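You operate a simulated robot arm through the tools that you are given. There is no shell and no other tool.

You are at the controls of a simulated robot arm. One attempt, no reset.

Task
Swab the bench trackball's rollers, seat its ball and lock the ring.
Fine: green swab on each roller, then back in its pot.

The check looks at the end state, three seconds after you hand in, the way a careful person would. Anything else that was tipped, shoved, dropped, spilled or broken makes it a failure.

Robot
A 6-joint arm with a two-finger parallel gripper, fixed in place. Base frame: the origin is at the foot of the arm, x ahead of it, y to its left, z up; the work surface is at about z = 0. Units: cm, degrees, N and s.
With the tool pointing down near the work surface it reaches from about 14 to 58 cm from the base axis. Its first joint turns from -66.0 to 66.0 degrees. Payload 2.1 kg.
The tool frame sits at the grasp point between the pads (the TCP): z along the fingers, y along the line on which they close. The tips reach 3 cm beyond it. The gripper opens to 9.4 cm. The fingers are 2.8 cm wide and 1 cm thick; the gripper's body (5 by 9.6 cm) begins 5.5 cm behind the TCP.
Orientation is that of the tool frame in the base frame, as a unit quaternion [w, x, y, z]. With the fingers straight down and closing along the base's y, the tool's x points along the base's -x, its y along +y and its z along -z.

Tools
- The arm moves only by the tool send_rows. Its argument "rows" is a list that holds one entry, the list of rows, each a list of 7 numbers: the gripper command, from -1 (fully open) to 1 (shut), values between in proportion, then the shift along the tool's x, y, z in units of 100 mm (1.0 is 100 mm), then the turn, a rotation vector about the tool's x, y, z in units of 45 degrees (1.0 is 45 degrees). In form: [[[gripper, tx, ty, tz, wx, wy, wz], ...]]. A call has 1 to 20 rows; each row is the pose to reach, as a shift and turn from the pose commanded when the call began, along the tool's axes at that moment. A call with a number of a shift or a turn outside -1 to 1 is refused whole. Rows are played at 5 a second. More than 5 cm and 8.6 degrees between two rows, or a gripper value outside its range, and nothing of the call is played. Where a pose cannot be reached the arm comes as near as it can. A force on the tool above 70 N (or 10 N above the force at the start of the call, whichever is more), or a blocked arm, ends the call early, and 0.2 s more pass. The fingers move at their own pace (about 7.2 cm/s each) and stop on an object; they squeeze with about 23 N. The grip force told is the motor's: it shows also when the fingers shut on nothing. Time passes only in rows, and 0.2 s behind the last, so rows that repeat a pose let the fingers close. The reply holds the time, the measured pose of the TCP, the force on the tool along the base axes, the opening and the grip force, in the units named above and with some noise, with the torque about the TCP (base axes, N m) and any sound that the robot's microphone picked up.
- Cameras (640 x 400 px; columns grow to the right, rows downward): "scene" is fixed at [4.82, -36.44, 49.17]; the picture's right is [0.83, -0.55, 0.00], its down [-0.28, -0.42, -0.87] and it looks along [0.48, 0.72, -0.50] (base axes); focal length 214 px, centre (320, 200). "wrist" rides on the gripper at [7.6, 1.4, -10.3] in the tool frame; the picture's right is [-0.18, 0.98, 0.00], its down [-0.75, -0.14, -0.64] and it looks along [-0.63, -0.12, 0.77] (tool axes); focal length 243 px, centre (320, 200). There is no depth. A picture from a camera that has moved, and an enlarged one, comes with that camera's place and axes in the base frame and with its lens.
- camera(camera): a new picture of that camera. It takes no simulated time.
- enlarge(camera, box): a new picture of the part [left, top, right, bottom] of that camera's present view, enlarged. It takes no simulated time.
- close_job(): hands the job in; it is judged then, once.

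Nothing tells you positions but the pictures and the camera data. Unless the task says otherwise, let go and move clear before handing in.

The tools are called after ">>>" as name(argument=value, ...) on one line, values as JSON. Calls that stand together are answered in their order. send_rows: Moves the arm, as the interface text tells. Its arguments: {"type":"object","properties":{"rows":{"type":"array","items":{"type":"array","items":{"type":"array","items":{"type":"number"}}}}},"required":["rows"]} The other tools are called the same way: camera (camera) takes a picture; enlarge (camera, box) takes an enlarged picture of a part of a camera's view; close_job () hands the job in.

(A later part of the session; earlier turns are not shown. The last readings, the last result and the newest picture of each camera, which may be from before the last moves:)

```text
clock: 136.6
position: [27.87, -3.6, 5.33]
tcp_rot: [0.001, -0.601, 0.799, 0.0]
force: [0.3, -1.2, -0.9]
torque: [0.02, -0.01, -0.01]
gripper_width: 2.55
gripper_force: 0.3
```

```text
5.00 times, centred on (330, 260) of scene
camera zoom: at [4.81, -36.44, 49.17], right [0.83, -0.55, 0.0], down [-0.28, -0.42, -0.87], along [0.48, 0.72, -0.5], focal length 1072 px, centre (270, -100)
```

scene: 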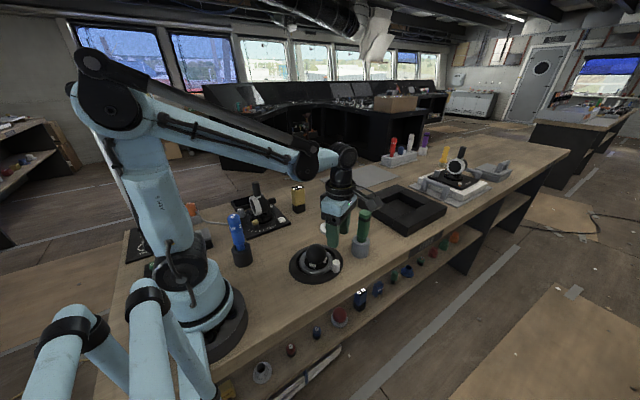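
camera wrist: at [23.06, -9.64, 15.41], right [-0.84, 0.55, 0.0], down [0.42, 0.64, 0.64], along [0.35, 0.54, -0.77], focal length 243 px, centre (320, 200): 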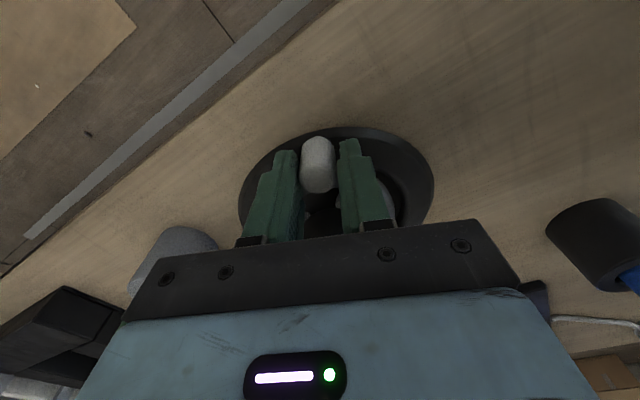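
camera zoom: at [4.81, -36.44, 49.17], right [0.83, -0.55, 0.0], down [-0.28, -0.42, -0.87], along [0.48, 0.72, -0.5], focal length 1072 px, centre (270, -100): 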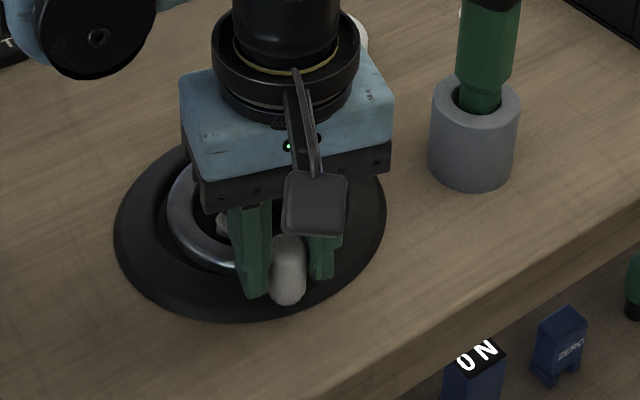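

>>> send_rows(rows=[[[0.46, -0.008, 0.0356, 0, 0, 0, 0.0667], [0.46, -0.02, 0.0711, 0, 0, 0, 0.1333], [0.46, -0.02, 0.0711, 0, 0, 0, 0.1333]]])

>>> enlarge(camera="wrist", box=[240, 110, 440, 240])

```text
clock: 137.4
position: [27.19, -3.21, 5.31]
tcp_rot: [0.001, -0.558, 0.83, -0.001]
force: [-0.3, -0.2, 0.3]
torque: [0.01, -0.02, 0.0]
gripper_width: 2.54
gripper_force: 0.1
```

```text
3.08 times, centred on (340, 175) of wrist
camera zoom: at [23.13, -9.67, 15.5], right [-0.84, 0.54, 0.0], down [0.41, 0.65, 0.64], along [0.35, 0.54, -0.77], focal length 746 px, centre (258, 277)
```

zoom: 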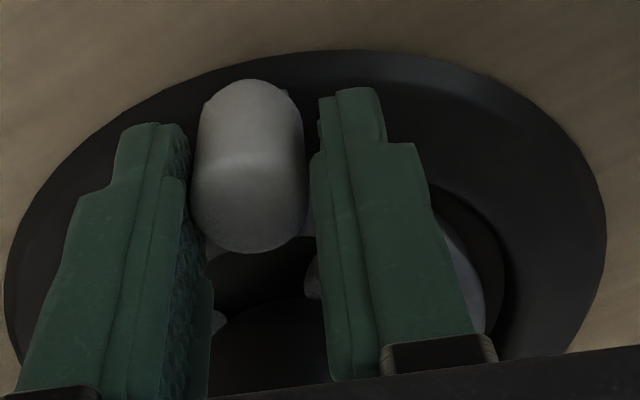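

The ring is back near its start. I'll open, rise, and turn the gripper back to its plain orientation above the ball.

>>> send_rows(rows=[[[0.3, 0, 0, 0, 0, 0, 0], [0.1, 0, 0, 0, 0, 0, 0], [-0.06, 0, 0, 0, 0, 0, 0], [-0.06, 0, 0, -0.15, 0, 0, 0], [-0.06, 0, 0, -0.35, 0, 0, 0], [-0.06, 0, 0, -0.6, 0, 0, 0], [-0.06, 0, 0, -0.8, 0, 0, 0], [-0.06, 0, 0, -1.0, 0, 0, 0], [-0.06, 0, 0, -1.0, 0, 0, 0]]])

>>> send_rows(rows=[[[-0.2, 0, 0, 0, 0, 0, 0.18], [-0.3, 0, 0, 0, 0, 0, 0.36], [-0.4, 0, 0, 0, 0, 0, 0.54], [-0.56, 0, 0, 0, 0, 0, 0.72], [-0.56, 0, 0, 0, 0, 0, 0.9], [-0.56, 0, 0, 0, 0, 0, 0.9]]])

>>> send_rows(rows=[[[-0.56, 0, 0, 0, 0, 0, 0.16], [-0.56, 0, 0, 0, 0, 0, 0.32], [-0.56, 0, 0, 0, 0, 0, 0.48], [-0.56, 0, 0, 0, 0, 0, 0.607], [-0.56, 0, 0, 0, 0, 0, 0.607]]])

```text
clock: 139.4
position: [27.15, -3.13, 15.26]
tcp_rot: [0.0, -0.558, 0.83, -0.001]
force: [0.7, 0.3, -0.1]
torque: [0.01, -0.02, -0.01]
gripper_width: 4.96
gripper_force: 0.1
```

```text
clock: 140.8
position: [27.21, -3.15, 15.31]
tcp_rot: [0.0, -0.235, 0.972, 0.0]
force: [-0.7, -0.1, -0.6]
torque: [0.01, 0.0, 0.0]
gripper_width: 7.3
gripper_force: 0.0
```

```text
clock: 142.0
position: [27.3, -3.14, 15.26]
tcp_rot: [0.001, -0.001, 1.0, -0.001]
force: [-0.2, -0.4, 0.2]
torque: [0.0, 0.0, 0.01]
gripper_width: 7.32
gripper_force: 0.0
```

>>> send_rows(rows=[[[-0.56, -0.09, 0.2, 0, 0, 0, 0], [-0.56, -0.18, 0.4, 0, 0, 0, 0], [-0.56, -0.27, 0.62, 0, 0, 0, 0], [-0.56, -0.27, 0.62, 0.2, 0, 0, 0], [-0.56, -0.27, 0.62, 0.3, 0, 0, 0], [-0.56, -0.27, 0.62, 0.3, 0, 0, 0]]])

>>> camera(camera="wrist")

>>> enlarge(camera="wrist", box=[210, 20, 430, 190])

```text
clock: 143.4
position: [29.93, 3.04, 12.16]
tcp_rot: [0.001, 0.0, 1.0, -0.001]
force: [0.5, 0.4, 0.1]
torque: [0.02, -0.01, 0.06]
gripper_width: 7.33
gripper_force: 0.0
```

```text
taken
camera wrist: at [22.38, 4.46, 22.48], right [0.18, 0.98, 0.0], down [0.75, -0.14, 0.64], along [0.63, -0.12, -0.77], focal length 243 px, centre (320, 200)
```

wrist: 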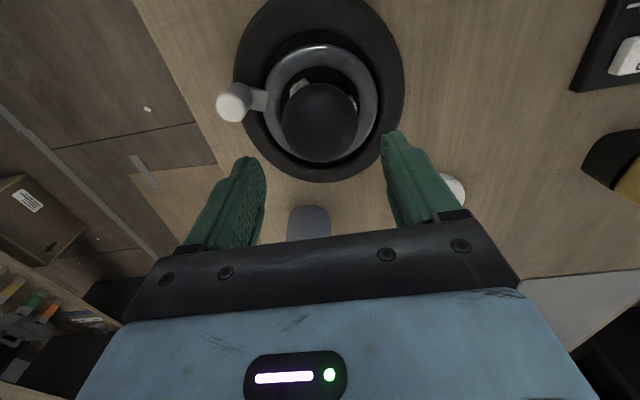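

```text
2.35 times, centred on (320, 105) of wrist
camera zoom: at [22.38, 4.46, 22.48], right [0.18, 0.98, 0.0], down [0.75, -0.14, 0.64], along [0.63, -0.12, -0.77], focal length 571 px, centre (320, 424)
```

zoom: 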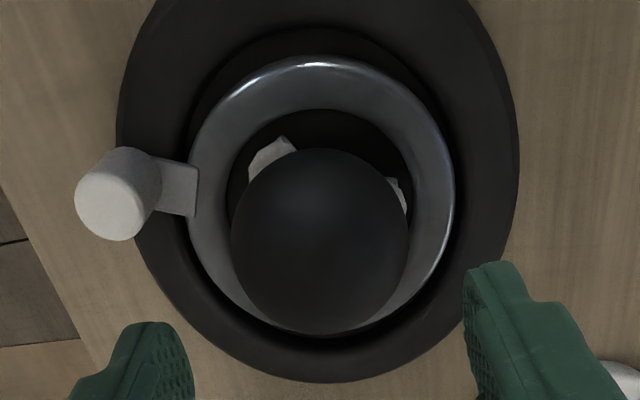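

>>> send_rows(rows=[[[-0.56, -0.007, 0, 0.15, 0, 0, 0], [-0.56, -0.007, 0, 0.3, 0, 0, 0], [-0.56, -0.007, 0, 0.45, 0, 0, 0], [-0.56, -0.007, 0, 0.57, 0, 0, 0], [-0.56, -0.007, 0, 0.635, 0, 0, 0], [-0.56, -0.007, 0, 0.635, 0, 0, 0]]])

>>> camera(camera="wrist")

>>> enlarge(camera="scene", box=[290, 215, 350, 285])

```text
clock: 144.8
position: [30.06, 3.0, 5.86]
tcp_rot: [0.001, 0.0, 1.0, -0.001]
force: [0.3, -1.2, 0.1]
torque: [0.02, -0.01, 0.01]
gripper_width: 7.34
gripper_force: 0.0
```

```text
taken
camera wrist: at [22.45, 4.44, 16.21], right [0.18, 0.98, 0.0], down [0.75, -0.14, 0.64], along [0.63, -0.12, -0.77], focal length 243 px, centre (320, 200)
```

wrist: 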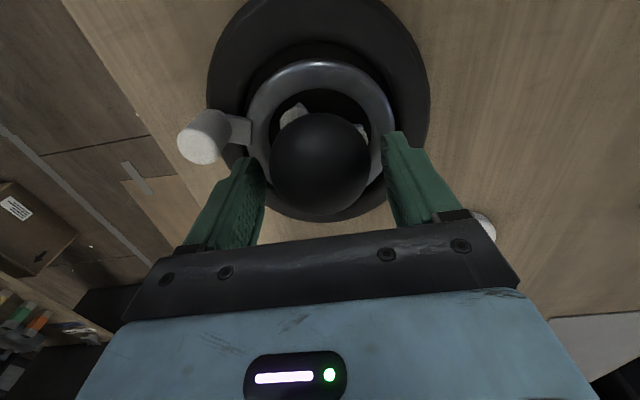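

```text
5.71 times, centred on (320, 250) of scene
camera zoom: at [4.81, -36.44, 49.17], right [0.83, -0.55, 0.0], down [-0.28, -0.42, -0.87], along [0.48, 0.72, -0.5], focal length 1226 px, centre (320, -86)
```

zoom: 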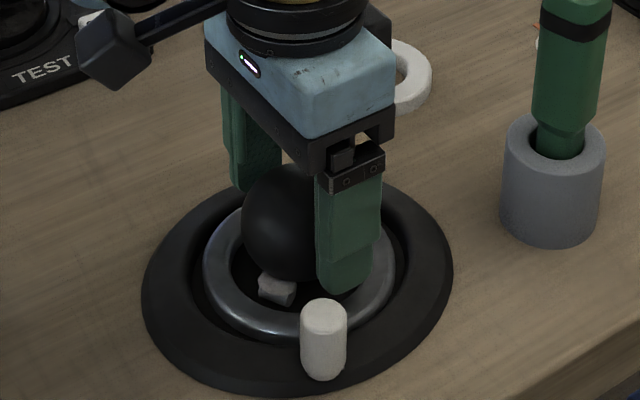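

>>> send_rows(rows=[[[-0.45, 0, 0, 0, 0, 0, 0], [-0.35, 0, 0, 0, 0, 0, 0], [-0.25, 0, 0, 0, 0, 0, 0], [-0.1, 0, 0, 0, 0, 0, 0], [0, 0, 0, 0, 0, 0, 0]]])

>>> send_rows(rows=[[[0, 0, 0, -0.04, 0, 0, 0], [0, 0, 0, -0.1, 0, 0, 0], [0, 0, 0, -0.2, 0, 0, 0], [0, 0, 0, -0.35, 0, 0, 0], [0, 0, 0, -0.5, 0, 0, 0], [0, 0, 0, -0.65, 0, 0, 0], [0, 0, 0, -0.65, 0, 0, 0]]])

>>> camera(camera="wrist")

>>> enlarge(camera="scene", box=[285, 225, 355, 290])

```text
clock: 146.0
position: [29.92, 3.01, 5.98]
tcp_rot: [0.001, 0.0, 1.0, -0.001]
force: [0.4, -1.9, 0.3]
torque: [-0.06, 0.0, -0.05]
gripper_width: 5.91
gripper_force: 22.9
```

```text
clock: 147.6
position: [30.06, 3.0, 12.39]
tcp_rot: [0.001, 0.001, 1.0, -0.001]
force: [0.6, -0.8, -1.6]
torque: [-0.01, 0.0, -0.02]
gripper_width: 5.91
gripper_force: 23.2
```

```text
taken
camera wrist: at [22.53, 4.48, 22.66], right [0.18, 0.98, 0.0], down [0.75, -0.14, 0.64], along [0.63, -0.12, -0.77], focal length 243 px, centre (320, 200)
```

wrist: 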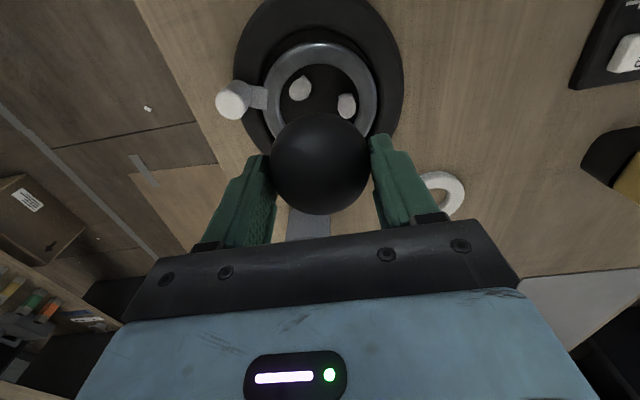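

```text
6.15 times, centred on (320, 258) of scene
camera zoom: at [4.82, -36.44, 49.17], right [0.83, -0.55, 0.0], down [-0.28, -0.42, -0.87], along [0.48, 0.72, -0.5], focal length 1320 px, centre (320, -154)
```

zoom: 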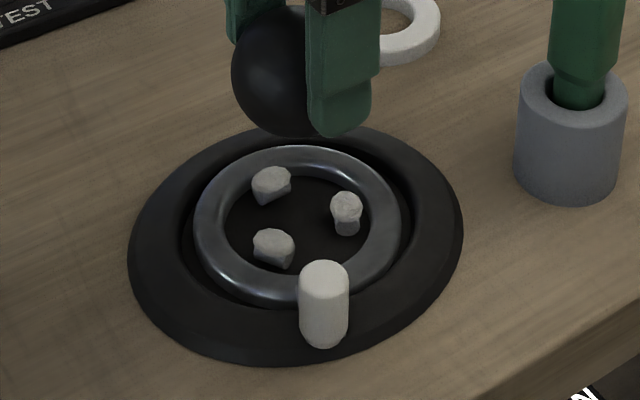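

The ball is out and the ring stayed. I'll carry it back to its stand near (43.05, 14.0).

>>> send_rows(rows=[[[0, -0.13, 0.11, 0, 0, 0, 0], [0, -0.26, 0.22, 0, 0, 0, 0], [0, -0.39, 0.33, 0, 0, 0, 0], [0, -0.52, 0.44, 0, 0, 0, 0], [0, -0.65, 0.55, 0, 0, 0, 0], [0, -0.65, 0.55, 0, 0, 0, 0]]])

>>> send_rows(rows=[[[0, -0.13, 0.11, 0, 0, 0, 0], [0, -0.26, 0.22, 0, 0, 0, 0], [0, -0.39, 0.33, 0, 0, 0, 0], [0, -0.52, 0.44, 0, 0, 0, 0], [0, -0.647, 0.546, 0, 0, 0, 0], [0, -0.647, 0.546, 0, 0, 0, 0]]])

>>> camera(camera="wrist")

>>> enlarge(camera="wrist", box=[250, 40, 400, 160])

```text
clock: 149.0
position: [36.51, 8.59, 12.49]
tcp_rot: [0.001, 0.0, 1.0, -0.001]
force: [0.4, -0.2, -1.5]
torque: [0.0, 0.01, 0.02]
gripper_width: 5.87
gripper_force: 23.0
```

```text
clock: 150.4
position: [42.9, 13.98, 12.42]
tcp_rot: [0.001, 0.0, 1.0, -0.001]
force: [0.9, -0.1, -1.3]
torque: [0.02, 0.02, 0.01]
gripper_width: 5.9
gripper_force: 22.9
```

```text
taken
camera wrist: at [35.47, 15.47, 22.66], right [0.18, 0.98, 0.0], down [0.75, -0.14, 0.64], along [0.63, -0.12, -0.77], focal length 243 px, centre (320, 200)
```

wrist: 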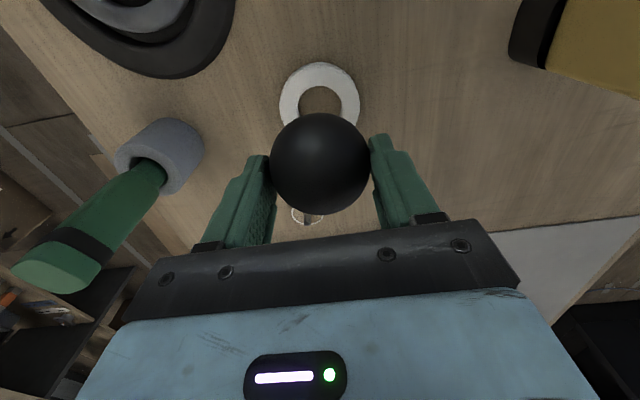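

```text
3.33 times, centred on (325, 100) of wrist
camera zoom: at [35.47, 15.47, 22.66], right [0.18, 0.98, 0.0], down [0.75, -0.14, 0.64], along [0.63, -0.12, -0.77], focal length 809 px, centre (303, 533)
```

zoom: 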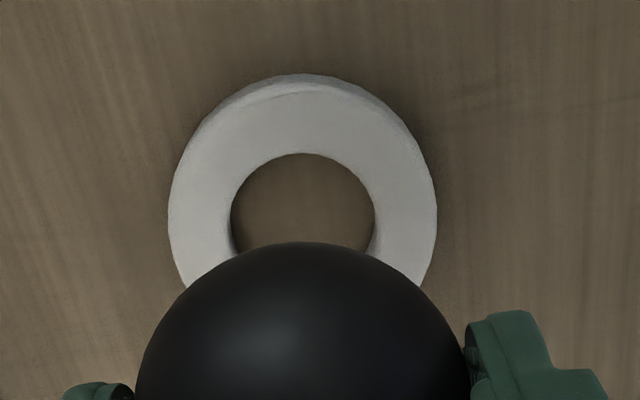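

The stand is centred right under the ball. I'll lower to just above the expected height, then feel for contact.

>>> send_rows(rows=[[[0, 0, 0, 0.15, 0, 0, 0], [0, 0, 0, 0.3, 0, 0, 0], [0, 0, 0, 0.45, 0, 0, 0], [0, 0, 0, 0.56, 0, 0, 0], [0, 0, 0, 0.62, 0, 0, 0], [0, 0, 0, 0.62, 0, 0, 0]]])

>>> send_rows(rows=[[[0, 0, 0, 0.015, 0, 0, 0], [0, 0, 0, 0.015, 0, 0, 0]]])

>>> send_rows(rows=[[[0, 0, 0, 0.01, 0, 0, 0], [0, 0, 0, 0.01, 0, 0, 0]]])

>>> send_rows(rows=[[[0, 0, 0, 0.01, 0, 0, 0], [0, 0, 0, 0.01, 0, 0, 0]]])

```text
clock: 151.8
position: [43.06, 14.07, 6.3]
tcp_rot: [0.001, 0.0, 1.0, 0.0]
force: [-0.5, 0.1, -1.8]
torque: [0.0, 0.0, 0.0]
gripper_width: 5.91
gripper_force: 23.1
```

```text
clock: 152.4
position: [43.11, 13.98, 6.2]
tcp_rot: [0.001, 0.0, 1.0, 0.0]
force: [-1.0, -0.7, -0.5]
torque: [0.03, 0.01, -0.03]
gripper_width: 5.86
gripper_force: 23.1
```

```text
clock: 153.0
position: [43.06, 14.05, 6.06]
tcp_rot: [0.001, 0.0, 1.0, -0.001]
force: [-0.1, 0.0, -1.4]
torque: [0.0, -0.03, -0.01]
gripper_width: 5.89
gripper_force: 23.3
```

```text
clock: 153.6
position: [43.06, 13.79, 5.88]
tcp_rot: [0.001, -0.001, 1.0, -0.001]
force: [0.0, 0.7, -1.2]
torque: [0.0, 0.0, 0.02]
gripper_width: 5.84
gripper_force: 23.4
```

>>> send_rows(rows=[[[0, 0, 0, 0.01, 0, 0, 0], [0, 0, 0, 0.01, 0, 0, 0]]])

>>> send_rows(rows=[[[0, 0, 0, 0.01, 0, 0, 0], [0, 0, 0, 0.01, 0, 0, 0]]])

>>> enlarge(camera="scene", box=[300, 190, 360, 245])

```text
clock: 154.2
position: [43.01, 13.99, 5.72]
tcp_rot: [0.0, 0.0, 1.0, 0.001]
force: [-1.7, 0.8, 4.3]
torque: [-0.01, -0.02, 0.02]
gripper_width: 5.88
gripper_force: 22.7
```

```text
clock: 154.8
position: [42.97, 14.0, 5.64]
tcp_rot: [0.0, -0.001, 1.0, 0.0]
force: [-1.8, 5.2, 16.4]
torque: [0.15, -0.12, 0.04]
gripper_width: 5.86
gripper_force: 23.5
```

```text
7.27 times, centred on (330, 218) of scene
camera zoom: at [4.81, -36.44, 49.17], right [0.83, -0.55, 0.0], down [-0.28, -0.42, -0.87], along [0.48, 0.72, -0.5], focal length 1560 px, centre (247, 73)
```

zoom: 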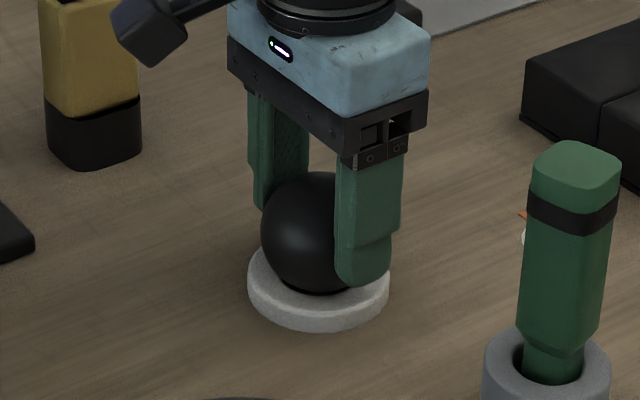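

>>> send_rows(rows=[[[0, 0, 0.002, -0.009, 0, 0, 0], [-0.27, 0, 0.002, -0.009, 0, 0, 0], [-0.35, 0, 0.002, -0.009, 0, 0, 0], [-0.5, 0, 0.002, -0.009, 0, 0, 0], [-0.8, 0, 0.002, -0.009, 0, 0, 0], [-1, 0, 0.002, -0.009, 0, 0, 0], [-1, 0, 0.002, -0.009, 0, 0, 0]]])

>>> send_rows(rows=[[[-1, 0, 0, -0.15, 0, 0, 0], [-1, 0, 0, -0.35, 0, 0, 0], [-1, 0, 0, -0.6, 0, 0, 0], [-1, 0, 0, -0.8, 0, 0, 0], [-1, 0, 0, -1.0, 0, 0, 0], [-1, 0, 0, -1.0, 0, 0, 0]]])

>>> camera(camera="wrist")

>>> enlarge(camera="scene", box=[290, 190, 390, 290])

```text
clock: 156.4
position: [43.08, 13.94, 5.99]
tcp_rot: [0.001, 0.0, 1.0, -0.001]
force: [0.4, -0.9, 0.5]
torque: [0.0, 0.01, -0.02]
gripper_width: 9.38
gripper_force: 0.1
```

```text
clock: 157.8
position: [43.08, 14.04, 15.75]
tcp_rot: [0.0, 0.0, 1.0, -0.001]
force: [-0.4, 1.3, 0.1]
torque: [0.0, 0.02, 0.0]
gripper_width: 9.38
gripper_force: 0.1
```

```text
taken
camera wrist: at [35.44, 15.38, 26.04], right [0.18, 0.98, 0.0], down [0.75, -0.14, 0.64], along [0.63, -0.12, -0.77], focal length 243 px, centre (320, 200)
```

wrist: 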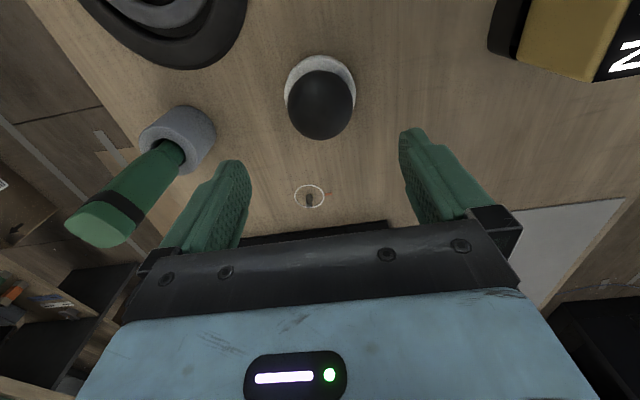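

```text
4.00 times, centred on (340, 240) of scene
camera zoom: at [4.82, -36.44, 49.17], right [0.83, -0.55, 0.0], down [-0.28, -0.42, -0.87], along [0.48, 0.72, -0.5], focal length 858 px, centre (240, 40)
```

zoom: 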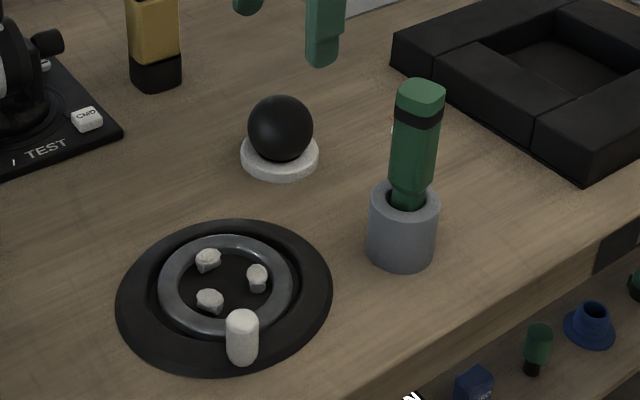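

The ball is back on its stand. I'll now go to the swab again.

>>> send_rows(rows=[[[-1, 0, 0, -0.2, 0, 0, 0], [-1, 0, 0, -0.4, 0, 0, 0], [-1, 0, -0.2, -0.53, 0, 0, 0], [-1, -0.02, -0.4, -0.53, 0, 0, 0], [-1, -0.04, -0.6, -0.53, 0, 0, 0], [-1, -0.06, -0.8, -0.53, 0, 0, 0], [-1, -0.08, -1.0, -0.53, 0, 0, 0], [-1, -0.08, -1.0, -0.53, 0, 0, 0]]])

>>> send_rows(rows=[[[-1, 0, -0.17, 0, 0, 0, 0], [-1, 0, -0.34, 0, 0, 0, 0], [-1, 0, -0.497, 0, 0, 0, 0], [-1, 0, -0.497, 0, 0, 0, 0]]])

>>> enlarge(camera="wrist", box=[260, 50, 380, 190])

```text
clock: 159.6
position: [43.72, 3.9, 21.12]
tcp_rot: [0.001, 0.0, 1.0, 0.0]
force: [0.2, -0.2, 0.3]
torque: [-0.03, 0.0, -0.01]
gripper_width: 9.39
gripper_force: 0.1
```

```text
clock: 160.6
position: [43.75, -0.97, 21.05]
tcp_rot: [0.001, 0.001, 1.0, -0.001]
force: [0.5, -0.4, -0.2]
torque: [-0.01, -0.02, 0.0]
gripper_width: 9.39
gripper_force: 0.1
```

```text
2.86 times, centred on (320, 120) of wrist
camera zoom: at [36.22, 0.36, 31.33], right [0.18, 0.98, 0.0], down [0.75, -0.14, 0.64], along [0.63, -0.12, -0.77], focal length 693 px, centre (320, 429)
```

zoom: 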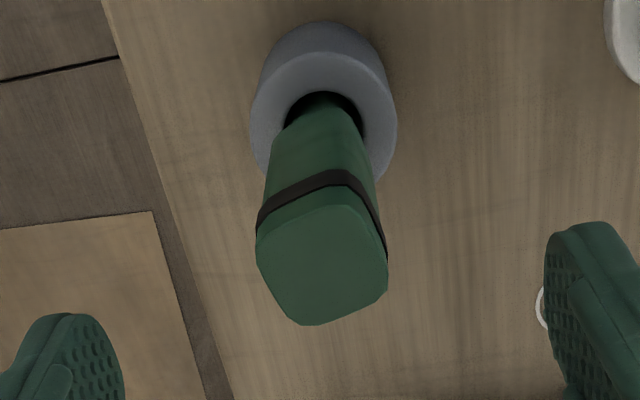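

The handle has turned about 21° in its pot. I'll yaw the gripper to match its flats and descend around it.

>>> send_rows(rows=[[[-1, -0.014, -0.002, 0, 0, 0, -0.156], [-1, -0.028, -0.004, 0, 0, 0, -0.311], [-1, -0.041, -0.006, 0, 0, 0, -0.467], [-1, -0.041, -0.006, 0.15, 0, 0, -0.467], [-1, -0.041, -0.006, 0.25, 0, 0, -0.467], [-1, -0.041, -0.006, 0.25, 0, 0, -0.467]]])

>>> camera(camera="wrist")

>>> enlarge(camera="wrist", box=[240, 70, 400, 220])

```text
clock: 162.0
position: [44.19, -1.0, 18.71]
tcp_rot: [0.001, -0.183, 0.983, 0.0]
force: [-0.2, 1.0, 0.1]
torque: [-0.04, -0.02, -0.03]
gripper_width: 9.41
gripper_force: 0.0
```

```text
taken
camera wrist: at [36.66, -2.43, 28.86], right [-0.18, 0.98, 0.0], down [0.75, 0.14, 0.64], along [0.63, 0.12, -0.77], focal length 243 px, centre (320, 200)
```

wrist: 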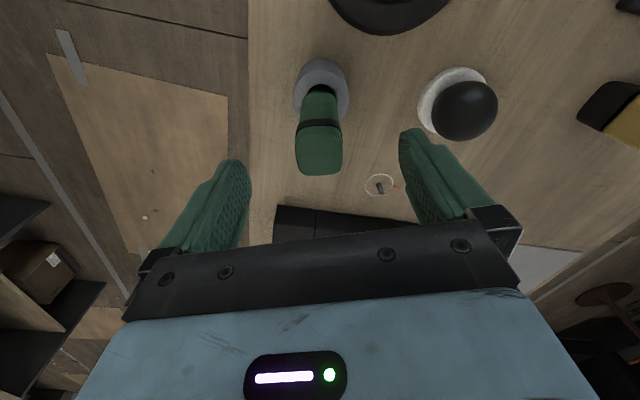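

```text
2.67 times, centred on (320, 145) of wrist
camera zoom: at [36.66, -2.43, 28.86], right [-0.18, 0.98, 0.0], down [0.75, 0.14, 0.64], along [0.63, 0.12, -0.77], focal length 647 px, centre (320, 347)
```

zoom: 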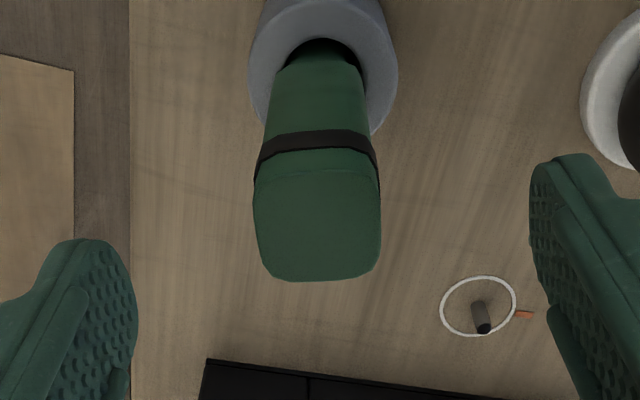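

>>> send_rows(rows=[[[-1, 0, 0, 0, 0, 0, 0.1], [-1, 0, 0, 0, 0, 0, 0.19], [-1, 0, 0, 0.15, 0, 0, 0.19], [-1, 0, 0, 0.3, 0, 0, 0.19], [-1, 0, 0, 0.45, 0, 0, 0.19], [-1, 0, 0, 0.6, 0, 0, 0.19], [-1, 0, 0, 0.73, 0, 0, 0.19], [-1, 0, 0, 0.73, 0, 0, 0.19]]])

>>> camera(camera="wrist")

>>> enlarge(camera="scene", box=[330, 160, 410, 270])

```text
clock: 163.8
position: [44.14, -0.92, 11.26]
tcp_rot: [0.001, -0.108, 0.994, 0.0]
force: [0.3, 0.5, 0.3]
torque: [0.02, -0.03, 0.01]
gripper_width: 9.42
gripper_force: 0.0
```

```text
taken
camera wrist: at [36.51, -1.15, 21.45], right [-0.03, 1.0, 0.0], down [0.77, 0.03, 0.64], along [0.64, 0.02, -0.77], focal length 243 px, centre (320, 200)
```

wrist: 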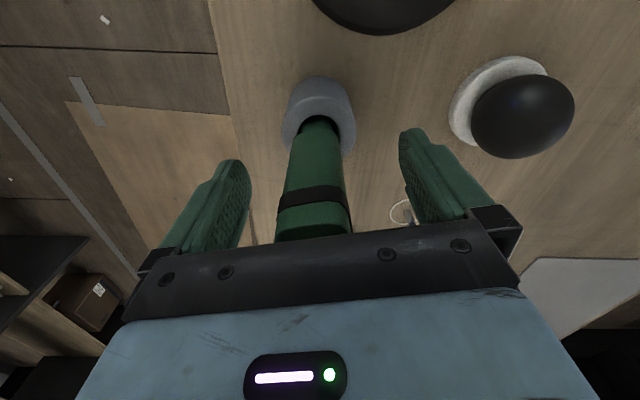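

```text
3.64 times, centred on (370, 215) of scene
camera zoom: at [4.81, -36.44, 49.17], right [0.83, -0.55, 0.0], down [-0.28, -0.42, -0.87], along [0.48, 0.72, -0.5], focal length 780 px, centre (138, 146)
```

zoom: 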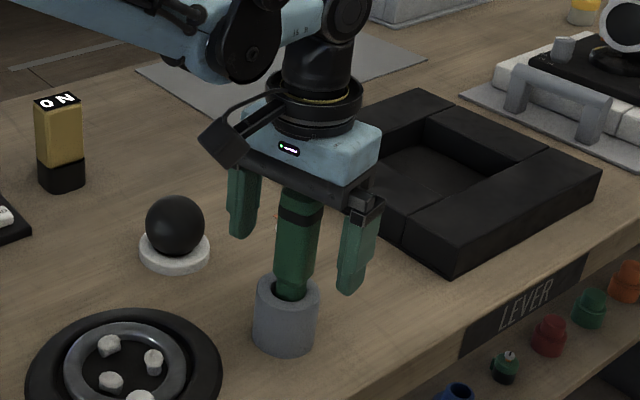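

>>> send_rows(rows=[[[-1, 0, -0.015, 0, 0, 0, 0], [-0.3, 0, -0.015, 0, 0, 0, 0], [0.1, 0, -0.015, 0, 0, 0, 0], [0.35, 0, -0.015, 0, 0, 0, 0], [0.7, 0, -0.015, 0, 0, 0, 0], [1, 0, -0.015, 0, 0, 0, 0], [1, 0, -0.015, 0, 0, 0, 0], [1, 0, -0.015, 0, 0, 0, 0]]])

>>> send_rows(rows=[[[1, 0, 0, -0.08, 0, 0, 0], [1, 0, 0, -0.16, 0, 0, 0], [1, 0, 0, -0.26, 0, 0, 0], [1, 0, 0, -0.4, 0, 0, 0], [1, 0, 0, -0.55, 0, 0, 0], [1, 0, 0, -0.7, 0, 0, 0], [1, 0, 0, -0.85, 0, 0, 0], [1, 0, 0, -0.95, 0, 0, 0], [1, 0, 0, -0.95, 0, 0, 0]]])

>>> enlarge(camera="wrist", box=[280, 50, 360, 150])

>>> enlarge(camera="scene", box=[345, 180, 385, 260])

```text
clock: 165.6
position: [44.22, -1.03, 11.22]
tcp_rot: [0.001, -0.109, 0.994, 0.0]
force: [0.4, 1.0, 0.5]
torque: [0.07, 0.04, 0.01]
gripper_width: 2.89
gripper_force: 22.9
```

```text
clock: 167.6
position: [44.32, -1.2, 20.8]
tcp_rot: [0.001, -0.109, 0.994, -0.001]
force: [-0.3, 0.6, -0.7]
torque: [0.0, -0.03, 0.0]
gripper_width: 2.91
gripper_force: 23.1
```

```text
4.00 times, centred on (320, 100) of wrist
camera zoom: at [36.59, -1.48, 31.04], right [-0.03, 1.0, 0.0], down [0.77, 0.03, 0.64], along [0.64, 0.02, -0.77], focal length 970 px, centre (320, 600)
```

zoom: 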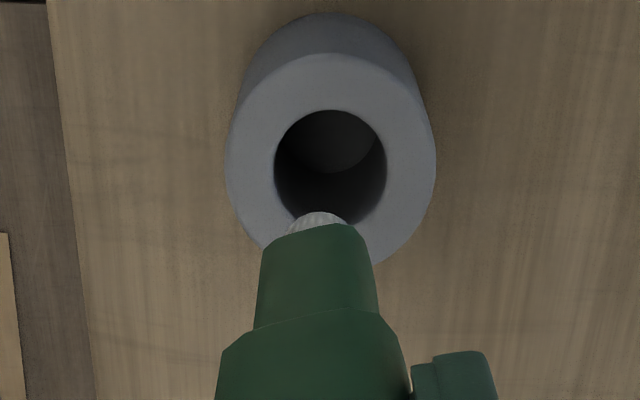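

```text
5.00 times, centred on (365, 220) of scene
camera zoom: at [4.82, -36.44, 49.17], right [0.83, -0.55, 0.0], down [-0.28, -0.42, -0.87], along [0.48, 0.72, -0.5], focal length 1072 px, centre (95, 100)
```

zoom: 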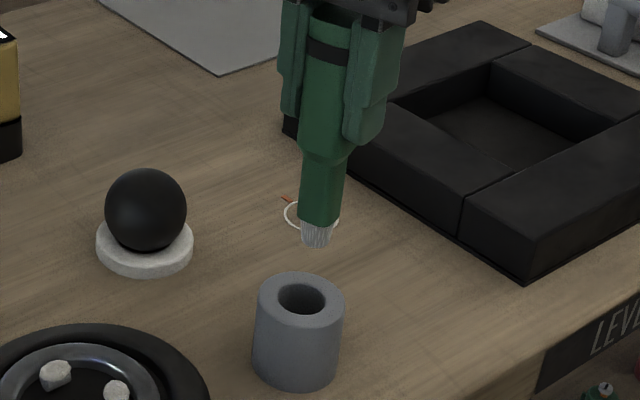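

The swab is up again and the pot stayed put. I'll carry it over roller B with the gripper turned back to plain orientation.

>>> send_rows(rows=[[[1, 0.14, 0.07, 0, 0, 0, 0.1], [1, 0.28, 0.14, 0, 0, 0, 0.2], [1, 0.42, 0.22, 0, 0, 0, 0.278], [1, 0.56, 0.3, 0, 0, 0, 0.278], [1, 0.7, 0.37, 0, 0, 0, 0.278], [1, 0.824, 0.438, 0, 0, 0, 0.278], [1, 0.824, 0.438, 0, 0, 0, 0.278]]])

>>> send_rows(rows=[[[1, 0.17, 0.13, 0, 0, 0, 0], [1, 0.34, 0.26, 0, 0, 0, 0], [1, 0.51, 0.4, 0, 0, 0, 0], [1, 0.51, 0.4, 0.15, 0, 0, 0], [1, 0.51, 0.4, 0.3, 0, 0, 0], [1, 0.51, 0.4, 0.45, 0, 0, 0], [1, 0.51, 0.4, 0.55, 0, 0, 0], [1, 0.51, 0.4, 0.55, 0, 0, 0]]])

>>> enlarge(camera="scene", box=[300, 240, 340, 275])

>>> enlarge(camera="wrist", box=[260, 40, 380, 145])

```text
clock: 169.2
position: [35.35, 1.33, 20.92]
tcp_rot: [0.001, 0.0, 1.0, 0.0]
force: [-0.6, 0.3, -0.5]
torque: [0.03, -0.01, 0.0]
gripper_width: 2.91
gripper_force: 22.9
```

```text
clock: 171.0
position: [30.2, 5.26, 15.26]
tcp_rot: [0.001, 0.0, 1.0, -0.001]
force: [0.8, 0.5, -1.4]
torque: [0.03, 0.03, -0.01]
gripper_width: 2.88
gripper_force: 22.8
```

```text
11.43 times, centred on (320, 258) of scene
camera zoom: at [4.82, -36.44, 49.17], right [0.83, -0.55, 0.0], down [-0.28, -0.42, -0.87], along [0.48, 0.72, -0.5], focal length 2451 px, centre (320, -457)
```

zoom: 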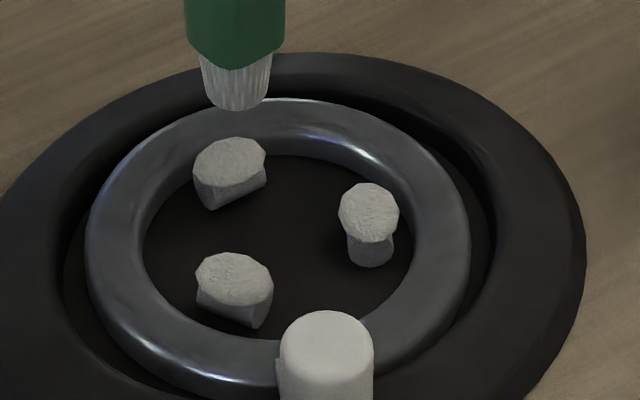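

```text
3.81 times, centred on (320, 92) of wrist
camera zoom: at [22.69, 6.74, 25.55], right [0.18, 0.98, 0.0], down [0.75, -0.14, 0.64], along [0.63, -0.12, -0.77], focal length 924 px, centre (320, 610)
```

zoom: 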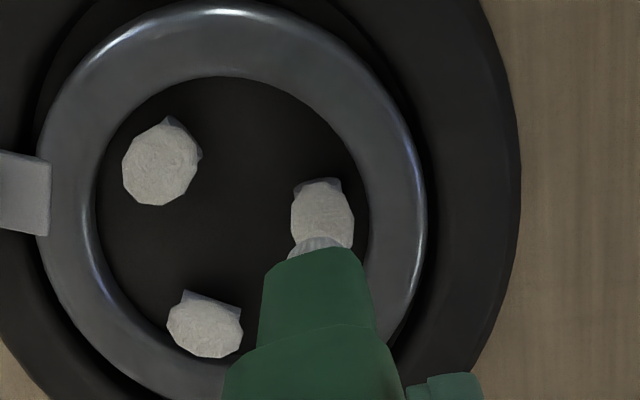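

>>> send_rows(rows=[[[1, 0, 0, 0.08, 0, 0, 0], [1, 0, 0, 0.15, 0, 0, 0], [1, 0, 0, 0.2, 0, 0, 0], [1, 0, 0, 0.22, 0, 0, 0], [1, 0, 0, 0.22, 0, 0, 0]]])

>>> send_rows(rows=[[[1, 0, 0, 0.01, 0, 0, 0], [1, 0, 0, 0.01, 0, 0, 0]]])

>>> send_rows(rows=[[[1, 0, 0, 0.006, 0, 0, 0], [1, 0, 0, 0.006, 0, 0, 0]]])

>>> send_rows(rows=[[[1, 0, 0, 0.005, 0, 0, 0], [1, 0, 0, 0.005, 0, 0, 0]]])

>>> send_rows(rows=[[[1, 0, 0, 0.005, 0, 0, 0], [1, 0, 0, 0.005, 0, 0, 0]]])

```text
clock: 172.2
position: [30.15, 5.32, 12.99]
tcp_rot: [0.001, 0.0, 1.0, -0.001]
force: [1.0, 0.6, -0.8]
torque: [0.02, 0.01, -0.03]
gripper_width: 2.88
gripper_force: 22.9
```

```text
clock: 172.8
position: [30.18, 5.37, 12.95]
tcp_rot: [0.001, 0.0, 1.0, 0.0]
force: [-1.1, 1.4, 13.0]
torque: [-0.18, 0.16, -0.08]
gripper_width: 2.85
gripper_force: 23.2
```

```text
clock: 173.4
position: [30.12, 5.27, 12.98]
tcp_rot: [0.0, 0.0, 1.0, 0.0]
force: [-0.3, 2.6, 8.5]
torque: [0.27, 0.0, -0.01]
gripper_width: 2.87
gripper_force: 22.8
```

```text
clock: 174.0
position: [30.14, 5.25, 12.89]
tcp_rot: [0.001, 0.0, 1.0, -0.001]
force: [0.8, 0.5, 12.6]
torque: [0.14, -0.13, -0.03]
gripper_width: 2.88
gripper_force: 22.3
```

```text
clock: 174.6
position: [30.18, 5.39, 12.79]
tcp_rot: [0.001, 0.0, 1.0, -0.001]
force: [1.6, -1.0, 11.8]
torque: [-0.09, -0.19, -0.05]
gripper_width: 2.88
gripper_force: 22.7
```

B is in firm contact at about 12 N. I'll ease slightly and make longer in-and-out strokes along y, the direction in which the grip is rigid.

>>> send_rows(rows=[[[1, 0, 0, -0.001, 0, 0, 0], [1, 0, -0.02, -0.001, 0, 0, 0], [1, 0, -0.04, -0.001, 0, 0, 0], [1, 0, -0.06, -0.001, 0, 0, 0], [1, 0, -0.04, -0.001, 0, 0, 0], [1, 0, -0.02, -0.001, 0, 0, 0], [1, 0, 0, -0.001, 0, 0, 0], [1, 0, 0.02, -0.001, 0, 0, 0], [1, 0, 0, -0.001, 0, 0, 0], [1, 0, -0.02, -0.001, 0, 0, 0], [1, 0, -0.04, -0.001, 0, 0, 0], [1, 0, -0.06, -0.001, 0, 0, 0], [1, 0, -0.04, -0.001, 0, 0, 0], [1, 0, -0.02, -0.001, 0, 0, 0], [1, 0, 0, -0.001, 0, 0, 0]]])

>>> enlarge(camera="scene", box=[308, 248, 332, 268])

>>> enlarge(camera="wrist", box=[280, 50, 360, 125])

```text
clock: 177.8
position: [30.13, 5.4, 12.84]
tcp_rot: [0.001, 0.001, 1.0, -0.001]
force: [0.0, -0.6, -0.5]
torque: [0.0, 0.01, -0.02]
gripper_width: 2.84
gripper_force: 22.7
```

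```text
16.00 times, centred on (320, 258) of scene
camera zoom: at [4.82, -36.44, 49.17], right [0.83, -0.55, 0.0], down [-0.28, -0.42, -0.87], along [0.48, 0.72, -0.5], focal length 3432 px, centre (320, -728)
```

zoom: 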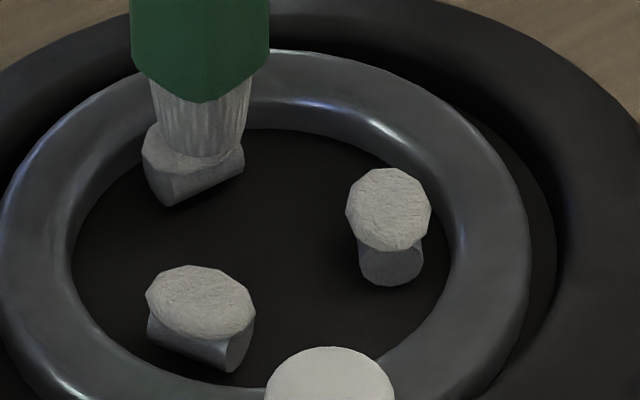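

```text
5.33 times, centred on (320, 88) of wrist
camera zoom: at [22.62, 6.79, 23.11], right [0.18, 0.98, 0.0], down [0.75, -0.14, 0.64], along [0.63, -0.12, -0.77], focal length 1294 px, centre (320, 800)
```

zoom: 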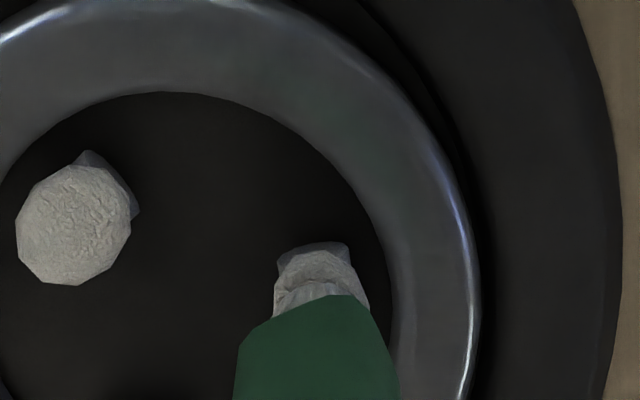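

>>> send_rows(rows=[[[1, 0, 0, 0.003, 0, 0, 0], [1, 0, -0.02, 0.004, 0, 0, 0], [1, 0, -0.04, 0.005, 0, 0, 0], [1, 0, -0.06, 0.006, 0, 0, 0], [1, 0, -0.04, 0.006, 0, 0, 0], [1, 0, -0.02, 0.007, 0, 0, 0], [1, 0, 0, 0.007, 0, 0, 0], [1, 0, 0.02, 0.008, 0, 0, 0], [1, 0, 0, 0.008, 0, 0, 0], [1, 0, -0.02, 0.009, 0, 0, 0], [1, 0, -0.04, 0.009, 0, 0, 0], [1, 0, -0.06, 0.01, 0, 0, 0], [1, 0, -0.04, 0.01, 0, 0, 0], [1, 0, -0.02, 0.011, 0, 0, 0], [1, 0, 0, 0.011, 0, 0, 0]]])

>>> send_rows(rows=[[[1, 0, 0, -0.08, 0, 0, 0], [1, 0, -0.1, -0.2, 0, 0, 0], [1, 0, -0.2, -0.3, 0, 0, 0], [1, 0, -0.2, -0.3, 0, 0, 0]]])

>>> enlarge(camera="scene", box=[308, 248, 332, 268])

>>> enlarge(camera="wrist", box=[280, 50, 360, 125])

```text
clock: 181.0
position: [30.21, 5.32, 12.67]
tcp_rot: [0.001, 0.0, 1.0, -0.002]
force: [0.4, -3.2, 7.3]
torque: [-0.33, 0.03, 0.0]
gripper_width: 2.87
gripper_force: 23.3
```

```text
clock: 182.0
position: [30.08, 3.27, 15.71]
tcp_rot: [0.0, -0.001, 1.0, 0.001]
force: [0.1, 0.5, -0.3]
torque: [0.0, 0.01, 0.0]
gripper_width: 2.88
gripper_force: 22.9
```

```text
16.00 times, centred on (320, 258) of scene
camera zoom: at [4.82, -36.44, 49.17], right [0.83, -0.55, 0.0], down [-0.28, -0.42, -0.87], along [0.48, 0.72, -0.5], focal length 3432 px, centre (320, -728)
```

zoom: 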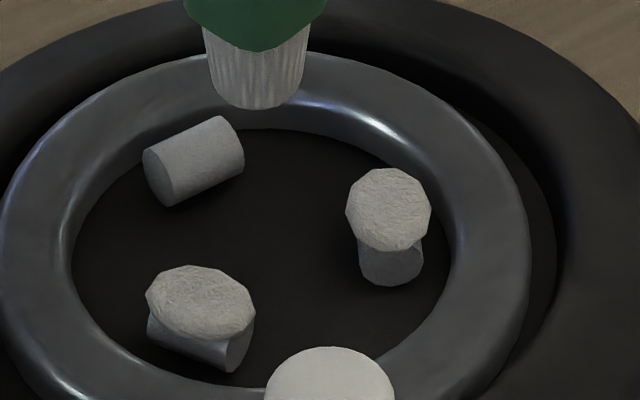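

```text
5.33 times, centred on (320, 88) of wrist
camera zoom: at [22.55, 4.7, 25.97], right [0.18, 0.98, 0.0], down [0.75, -0.14, 0.64], along [0.63, -0.12, -0.77], focal length 1294 px, centre (320, 800)
```

zoom: 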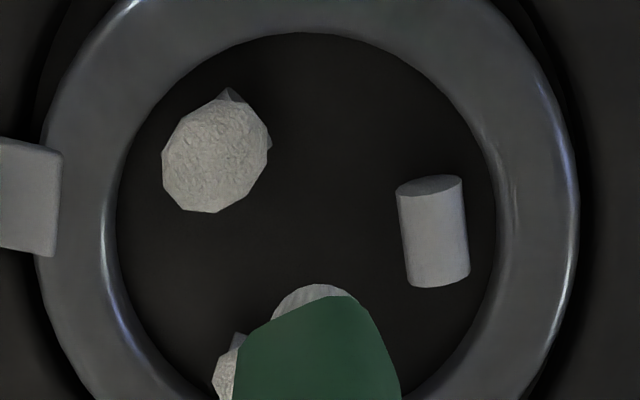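

Roller B is now a clean bare metal cylinder: the lint came off with the sustained strokes, so the redo was needed. I'll do the same on C.

>>> send_rows(rows=[[[1, -0.07, -0.05, 0, 0, 0, 0], [1, -0.14, -0.1, 0, 0, 0, 0], [1, -0.2, -0.148, 0, 0, 0, 0], [1, -0.2, -0.148, 0.1, 0, 0, 0], [1, -0.2, -0.148, 0.2, 0, 0, 0], [1, -0.2, -0.148, 0.26, 0, 0, 0], [1, -0.2, -0.148, 0.26, 0, 0, 0]]])

>>> enlarge(camera="scene", box=[308, 248, 332, 268])

>>> enlarge(camera="wrist", box=[280, 50, 360, 125])

```text
clock: 183.6
position: [32.08, 1.86, 13.05]
tcp_rot: [0.001, 0.0, 1.0, 0.0]
force: [0.0, 0.1, -2.1]
torque: [-0.01, 0.01, -0.03]
gripper_width: 2.87
gripper_force: 23.1
```

```text
16.00 times, centred on (320, 258) of scene
camera zoom: at [4.82, -36.44, 49.17], right [0.83, -0.55, 0.0], down [-0.28, -0.42, -0.87], along [0.48, 0.72, -0.5], focal length 3432 px, centre (320, -728)
```

zoom: 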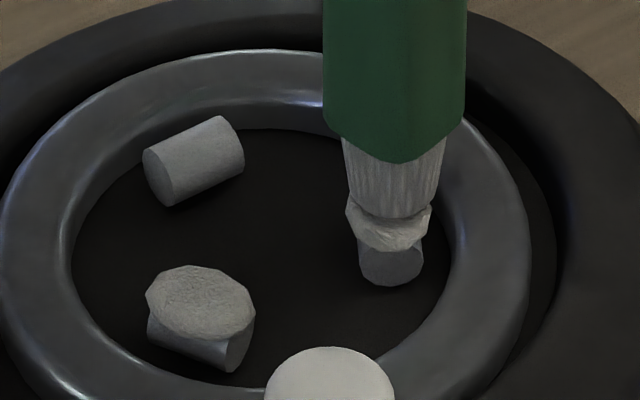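

```text
5.33 times, centred on (320, 88) of wrist
camera zoom: at [24.62, 3.26, 23.31], right [0.18, 0.98, 0.0], down [0.75, -0.14, 0.64], along [0.63, -0.12, -0.77], focal length 1294 px, centre (320, 800)
```

zoom: 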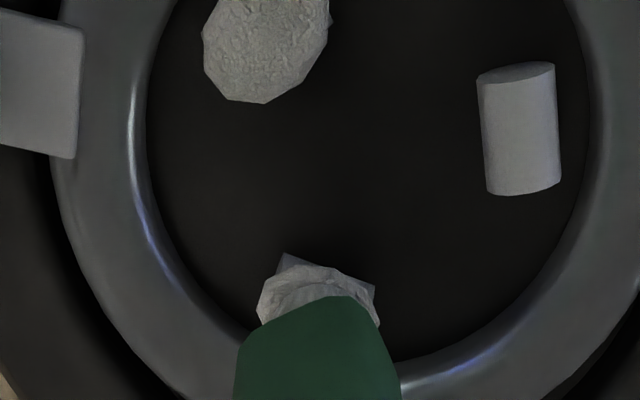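

>>> send_rows(rows=[[[1, 0, 0, 0.02, 0, 0, 0], [1, 0, 0, 0.02, 0, 0, 0]]])

>>> send_rows(rows=[[[1, 0, 0, 0.008, 0, 0, 0], [1, 0, 0, 0.008, 0, 0, 0]]])

```text
clock: 184.2
position: [32.27, 1.97, 12.95]
tcp_rot: [0.0, 0.0, 1.0, -0.001]
force: [0.7, 0.5, -1.3]
torque: [-0.04, 0.0, 0.03]
gripper_width: 2.88
gripper_force: 22.8
```

```text
clock: 184.8
position: [32.17, 1.84, 12.84]
tcp_rot: [0.0, 0.0, 1.0, -0.001]
force: [-0.8, 0.2, -1.2]
torque: [-0.04, 0.01, 0.0]
gripper_width: 2.87
gripper_force: 22.8
```

>>> send_rows(rows=[[[1, 0, 0, 0.006, 0, 0, 0], [1, 0, 0, 0.006, 0, 0, 0]]])

>>> send_rows(rows=[[[1, 0, 0, 0.005, 0, 0, 0], [1, 0, 0, 0.005, 0, 0, 0]]])

```text
clock: 185.4
position: [32.21, 1.85, 12.91]
tcp_rot: [0.001, 0.0, 1.0, -0.001]
force: [-0.3, -0.2, -0.8]
torque: [-0.03, 0.0, 0.01]
gripper_width: 2.85
gripper_force: 23.0
```

```text
clock: 186.0
position: [32.23, 1.88, 12.81]
tcp_rot: [0.001, 0.0, 1.0, 0.0]
force: [-0.2, -0.4, -0.8]
torque: [0.01, 0.02, 0.04]
gripper_width: 2.86
gripper_force: 23.1
```

I'm within a fraction of a millimetre of C now. I'll run creeping strokes along y so contact builds gently while rubbing.

>>> send_rows(rows=[[[1, 0, 0, 0.003, 0, 0, 0], [1, 0, 0.02, 0.004, 0, 0, 0], [1, 0, 0.04, 0.005, 0, 0, 0], [1, 0, 0.05, 0.005, 0, 0, 0], [1, 0, 0.03, 0.006, 0, 0, 0], [1, 0, 0.01, 0.006, 0, 0, 0], [1, 0, -0.01, 0.007, 0, 0, 0], [1, 0, -0.03, 0.007, 0, 0, 0], [1, 0, -0.01, 0.008, 0, 0, 0], [1, 0, 0.01, 0.008, 0, 0, 0], [1, 0, 0.03, 0.009, 0, 0, 0], [1, 0, 0.05, 0.009, 0, 0, 0], [1, 0, 0.03, 0.01, 0, 0, 0], [1, 0, 0.01, 0.01, 0, 0, 0], [1, 0, 0, 0.01, 0, 0, 0]]])

>>> enlarge(camera="scene", box=[308, 248, 332, 268])

>>> enlarge(camera="wrist", box=[280, 50, 360, 125])

```text
clock: 189.2
position: [32.1, 1.85, 12.65]
tcp_rot: [0.001, 0.0, 1.0, -0.001]
force: [-0.1, 1.6, 0.8]
torque: [0.08, 0.04, 0.0]
gripper_width: 2.89
gripper_force: 22.9
```

```text
16.00 times, centred on (320, 258) of scene
camera zoom: at [4.81, -36.44, 49.17], right [0.83, -0.55, 0.0], down [-0.28, -0.42, -0.87], along [0.48, 0.72, -0.5], focal length 3432 px, centre (320, -728)
```

zoom: 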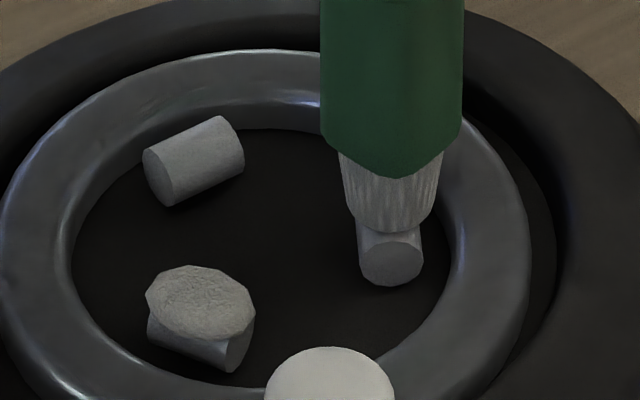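

```text
5.33 times, centred on (320, 88) of wrist
camera zoom: at [24.58, 3.27, 22.84], right [0.18, 0.98, 0.0], down [0.75, -0.14, 0.64], along [0.63, -0.12, -0.77], focal length 1294 px, centre (320, 800)
```

zoom: 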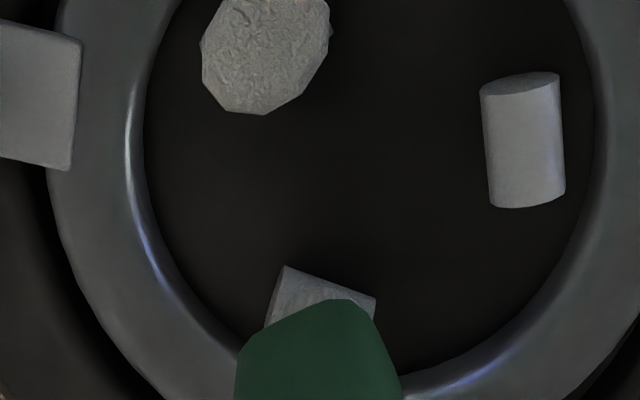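

Roller C is clean too. I'll lift, move over to A, and repeat.

>>> send_rows(rows=[[[1, 0, 0, -0.08, 0, 0, 0], [1, 0, 0, -0.2, 0, 0, 0], [1, 0.1, 0, -0.25, 0, 0, 0], [1, 0.2, 0, -0.25, 0, 0, 0], [1, 0.3, 0, -0.25, 0, 0, 0], [1, 0.402, 0, -0.25, 0, 0, 0], [1, 0.402, 0, -0.15, 0, 0, 0], [1, 0.402, 0, -0.05, 0, 0, 0], [1, 0.402, 0, -0.05, 0, 0, 0]]])

>>> enlarge(camera="scene", box=[308, 248, 332, 268])

>>> enlarge(camera="wrist", box=[280, 50, 360, 125])

```text
clock: 191.2
position: [28.1, 1.71, 13.08]
tcp_rot: [0.001, 0.001, 1.0, -0.001]
force: [-0.7, 0.2, -0.6]
torque: [0.0, 0.01, -0.02]
gripper_width: 2.89
gripper_force: 22.9
```

```text
16.00 times, centred on (320, 258) of scene
camera zoom: at [4.82, -36.44, 49.17], right [0.83, -0.55, 0.0], down [-0.28, -0.42, -0.87], along [0.48, 0.72, -0.5], focal length 3432 px, centre (320, -728)
```

zoom: 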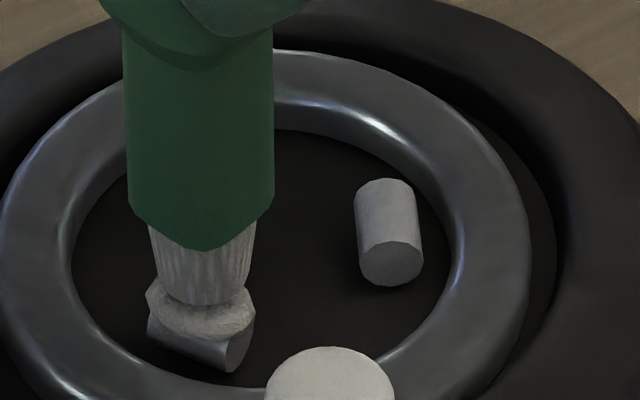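

```text
5.33 times, centred on (320, 88) of wrist
camera zoom: at [20.51, 3.35, 23.27], right [0.18, 0.98, 0.0], down [0.75, -0.14, 0.64], along [0.63, -0.12, -0.77], focal length 1294 px, centre (320, 800)
```

zoom: 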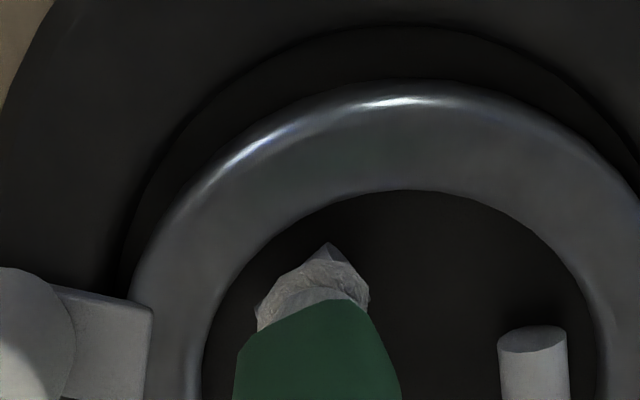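

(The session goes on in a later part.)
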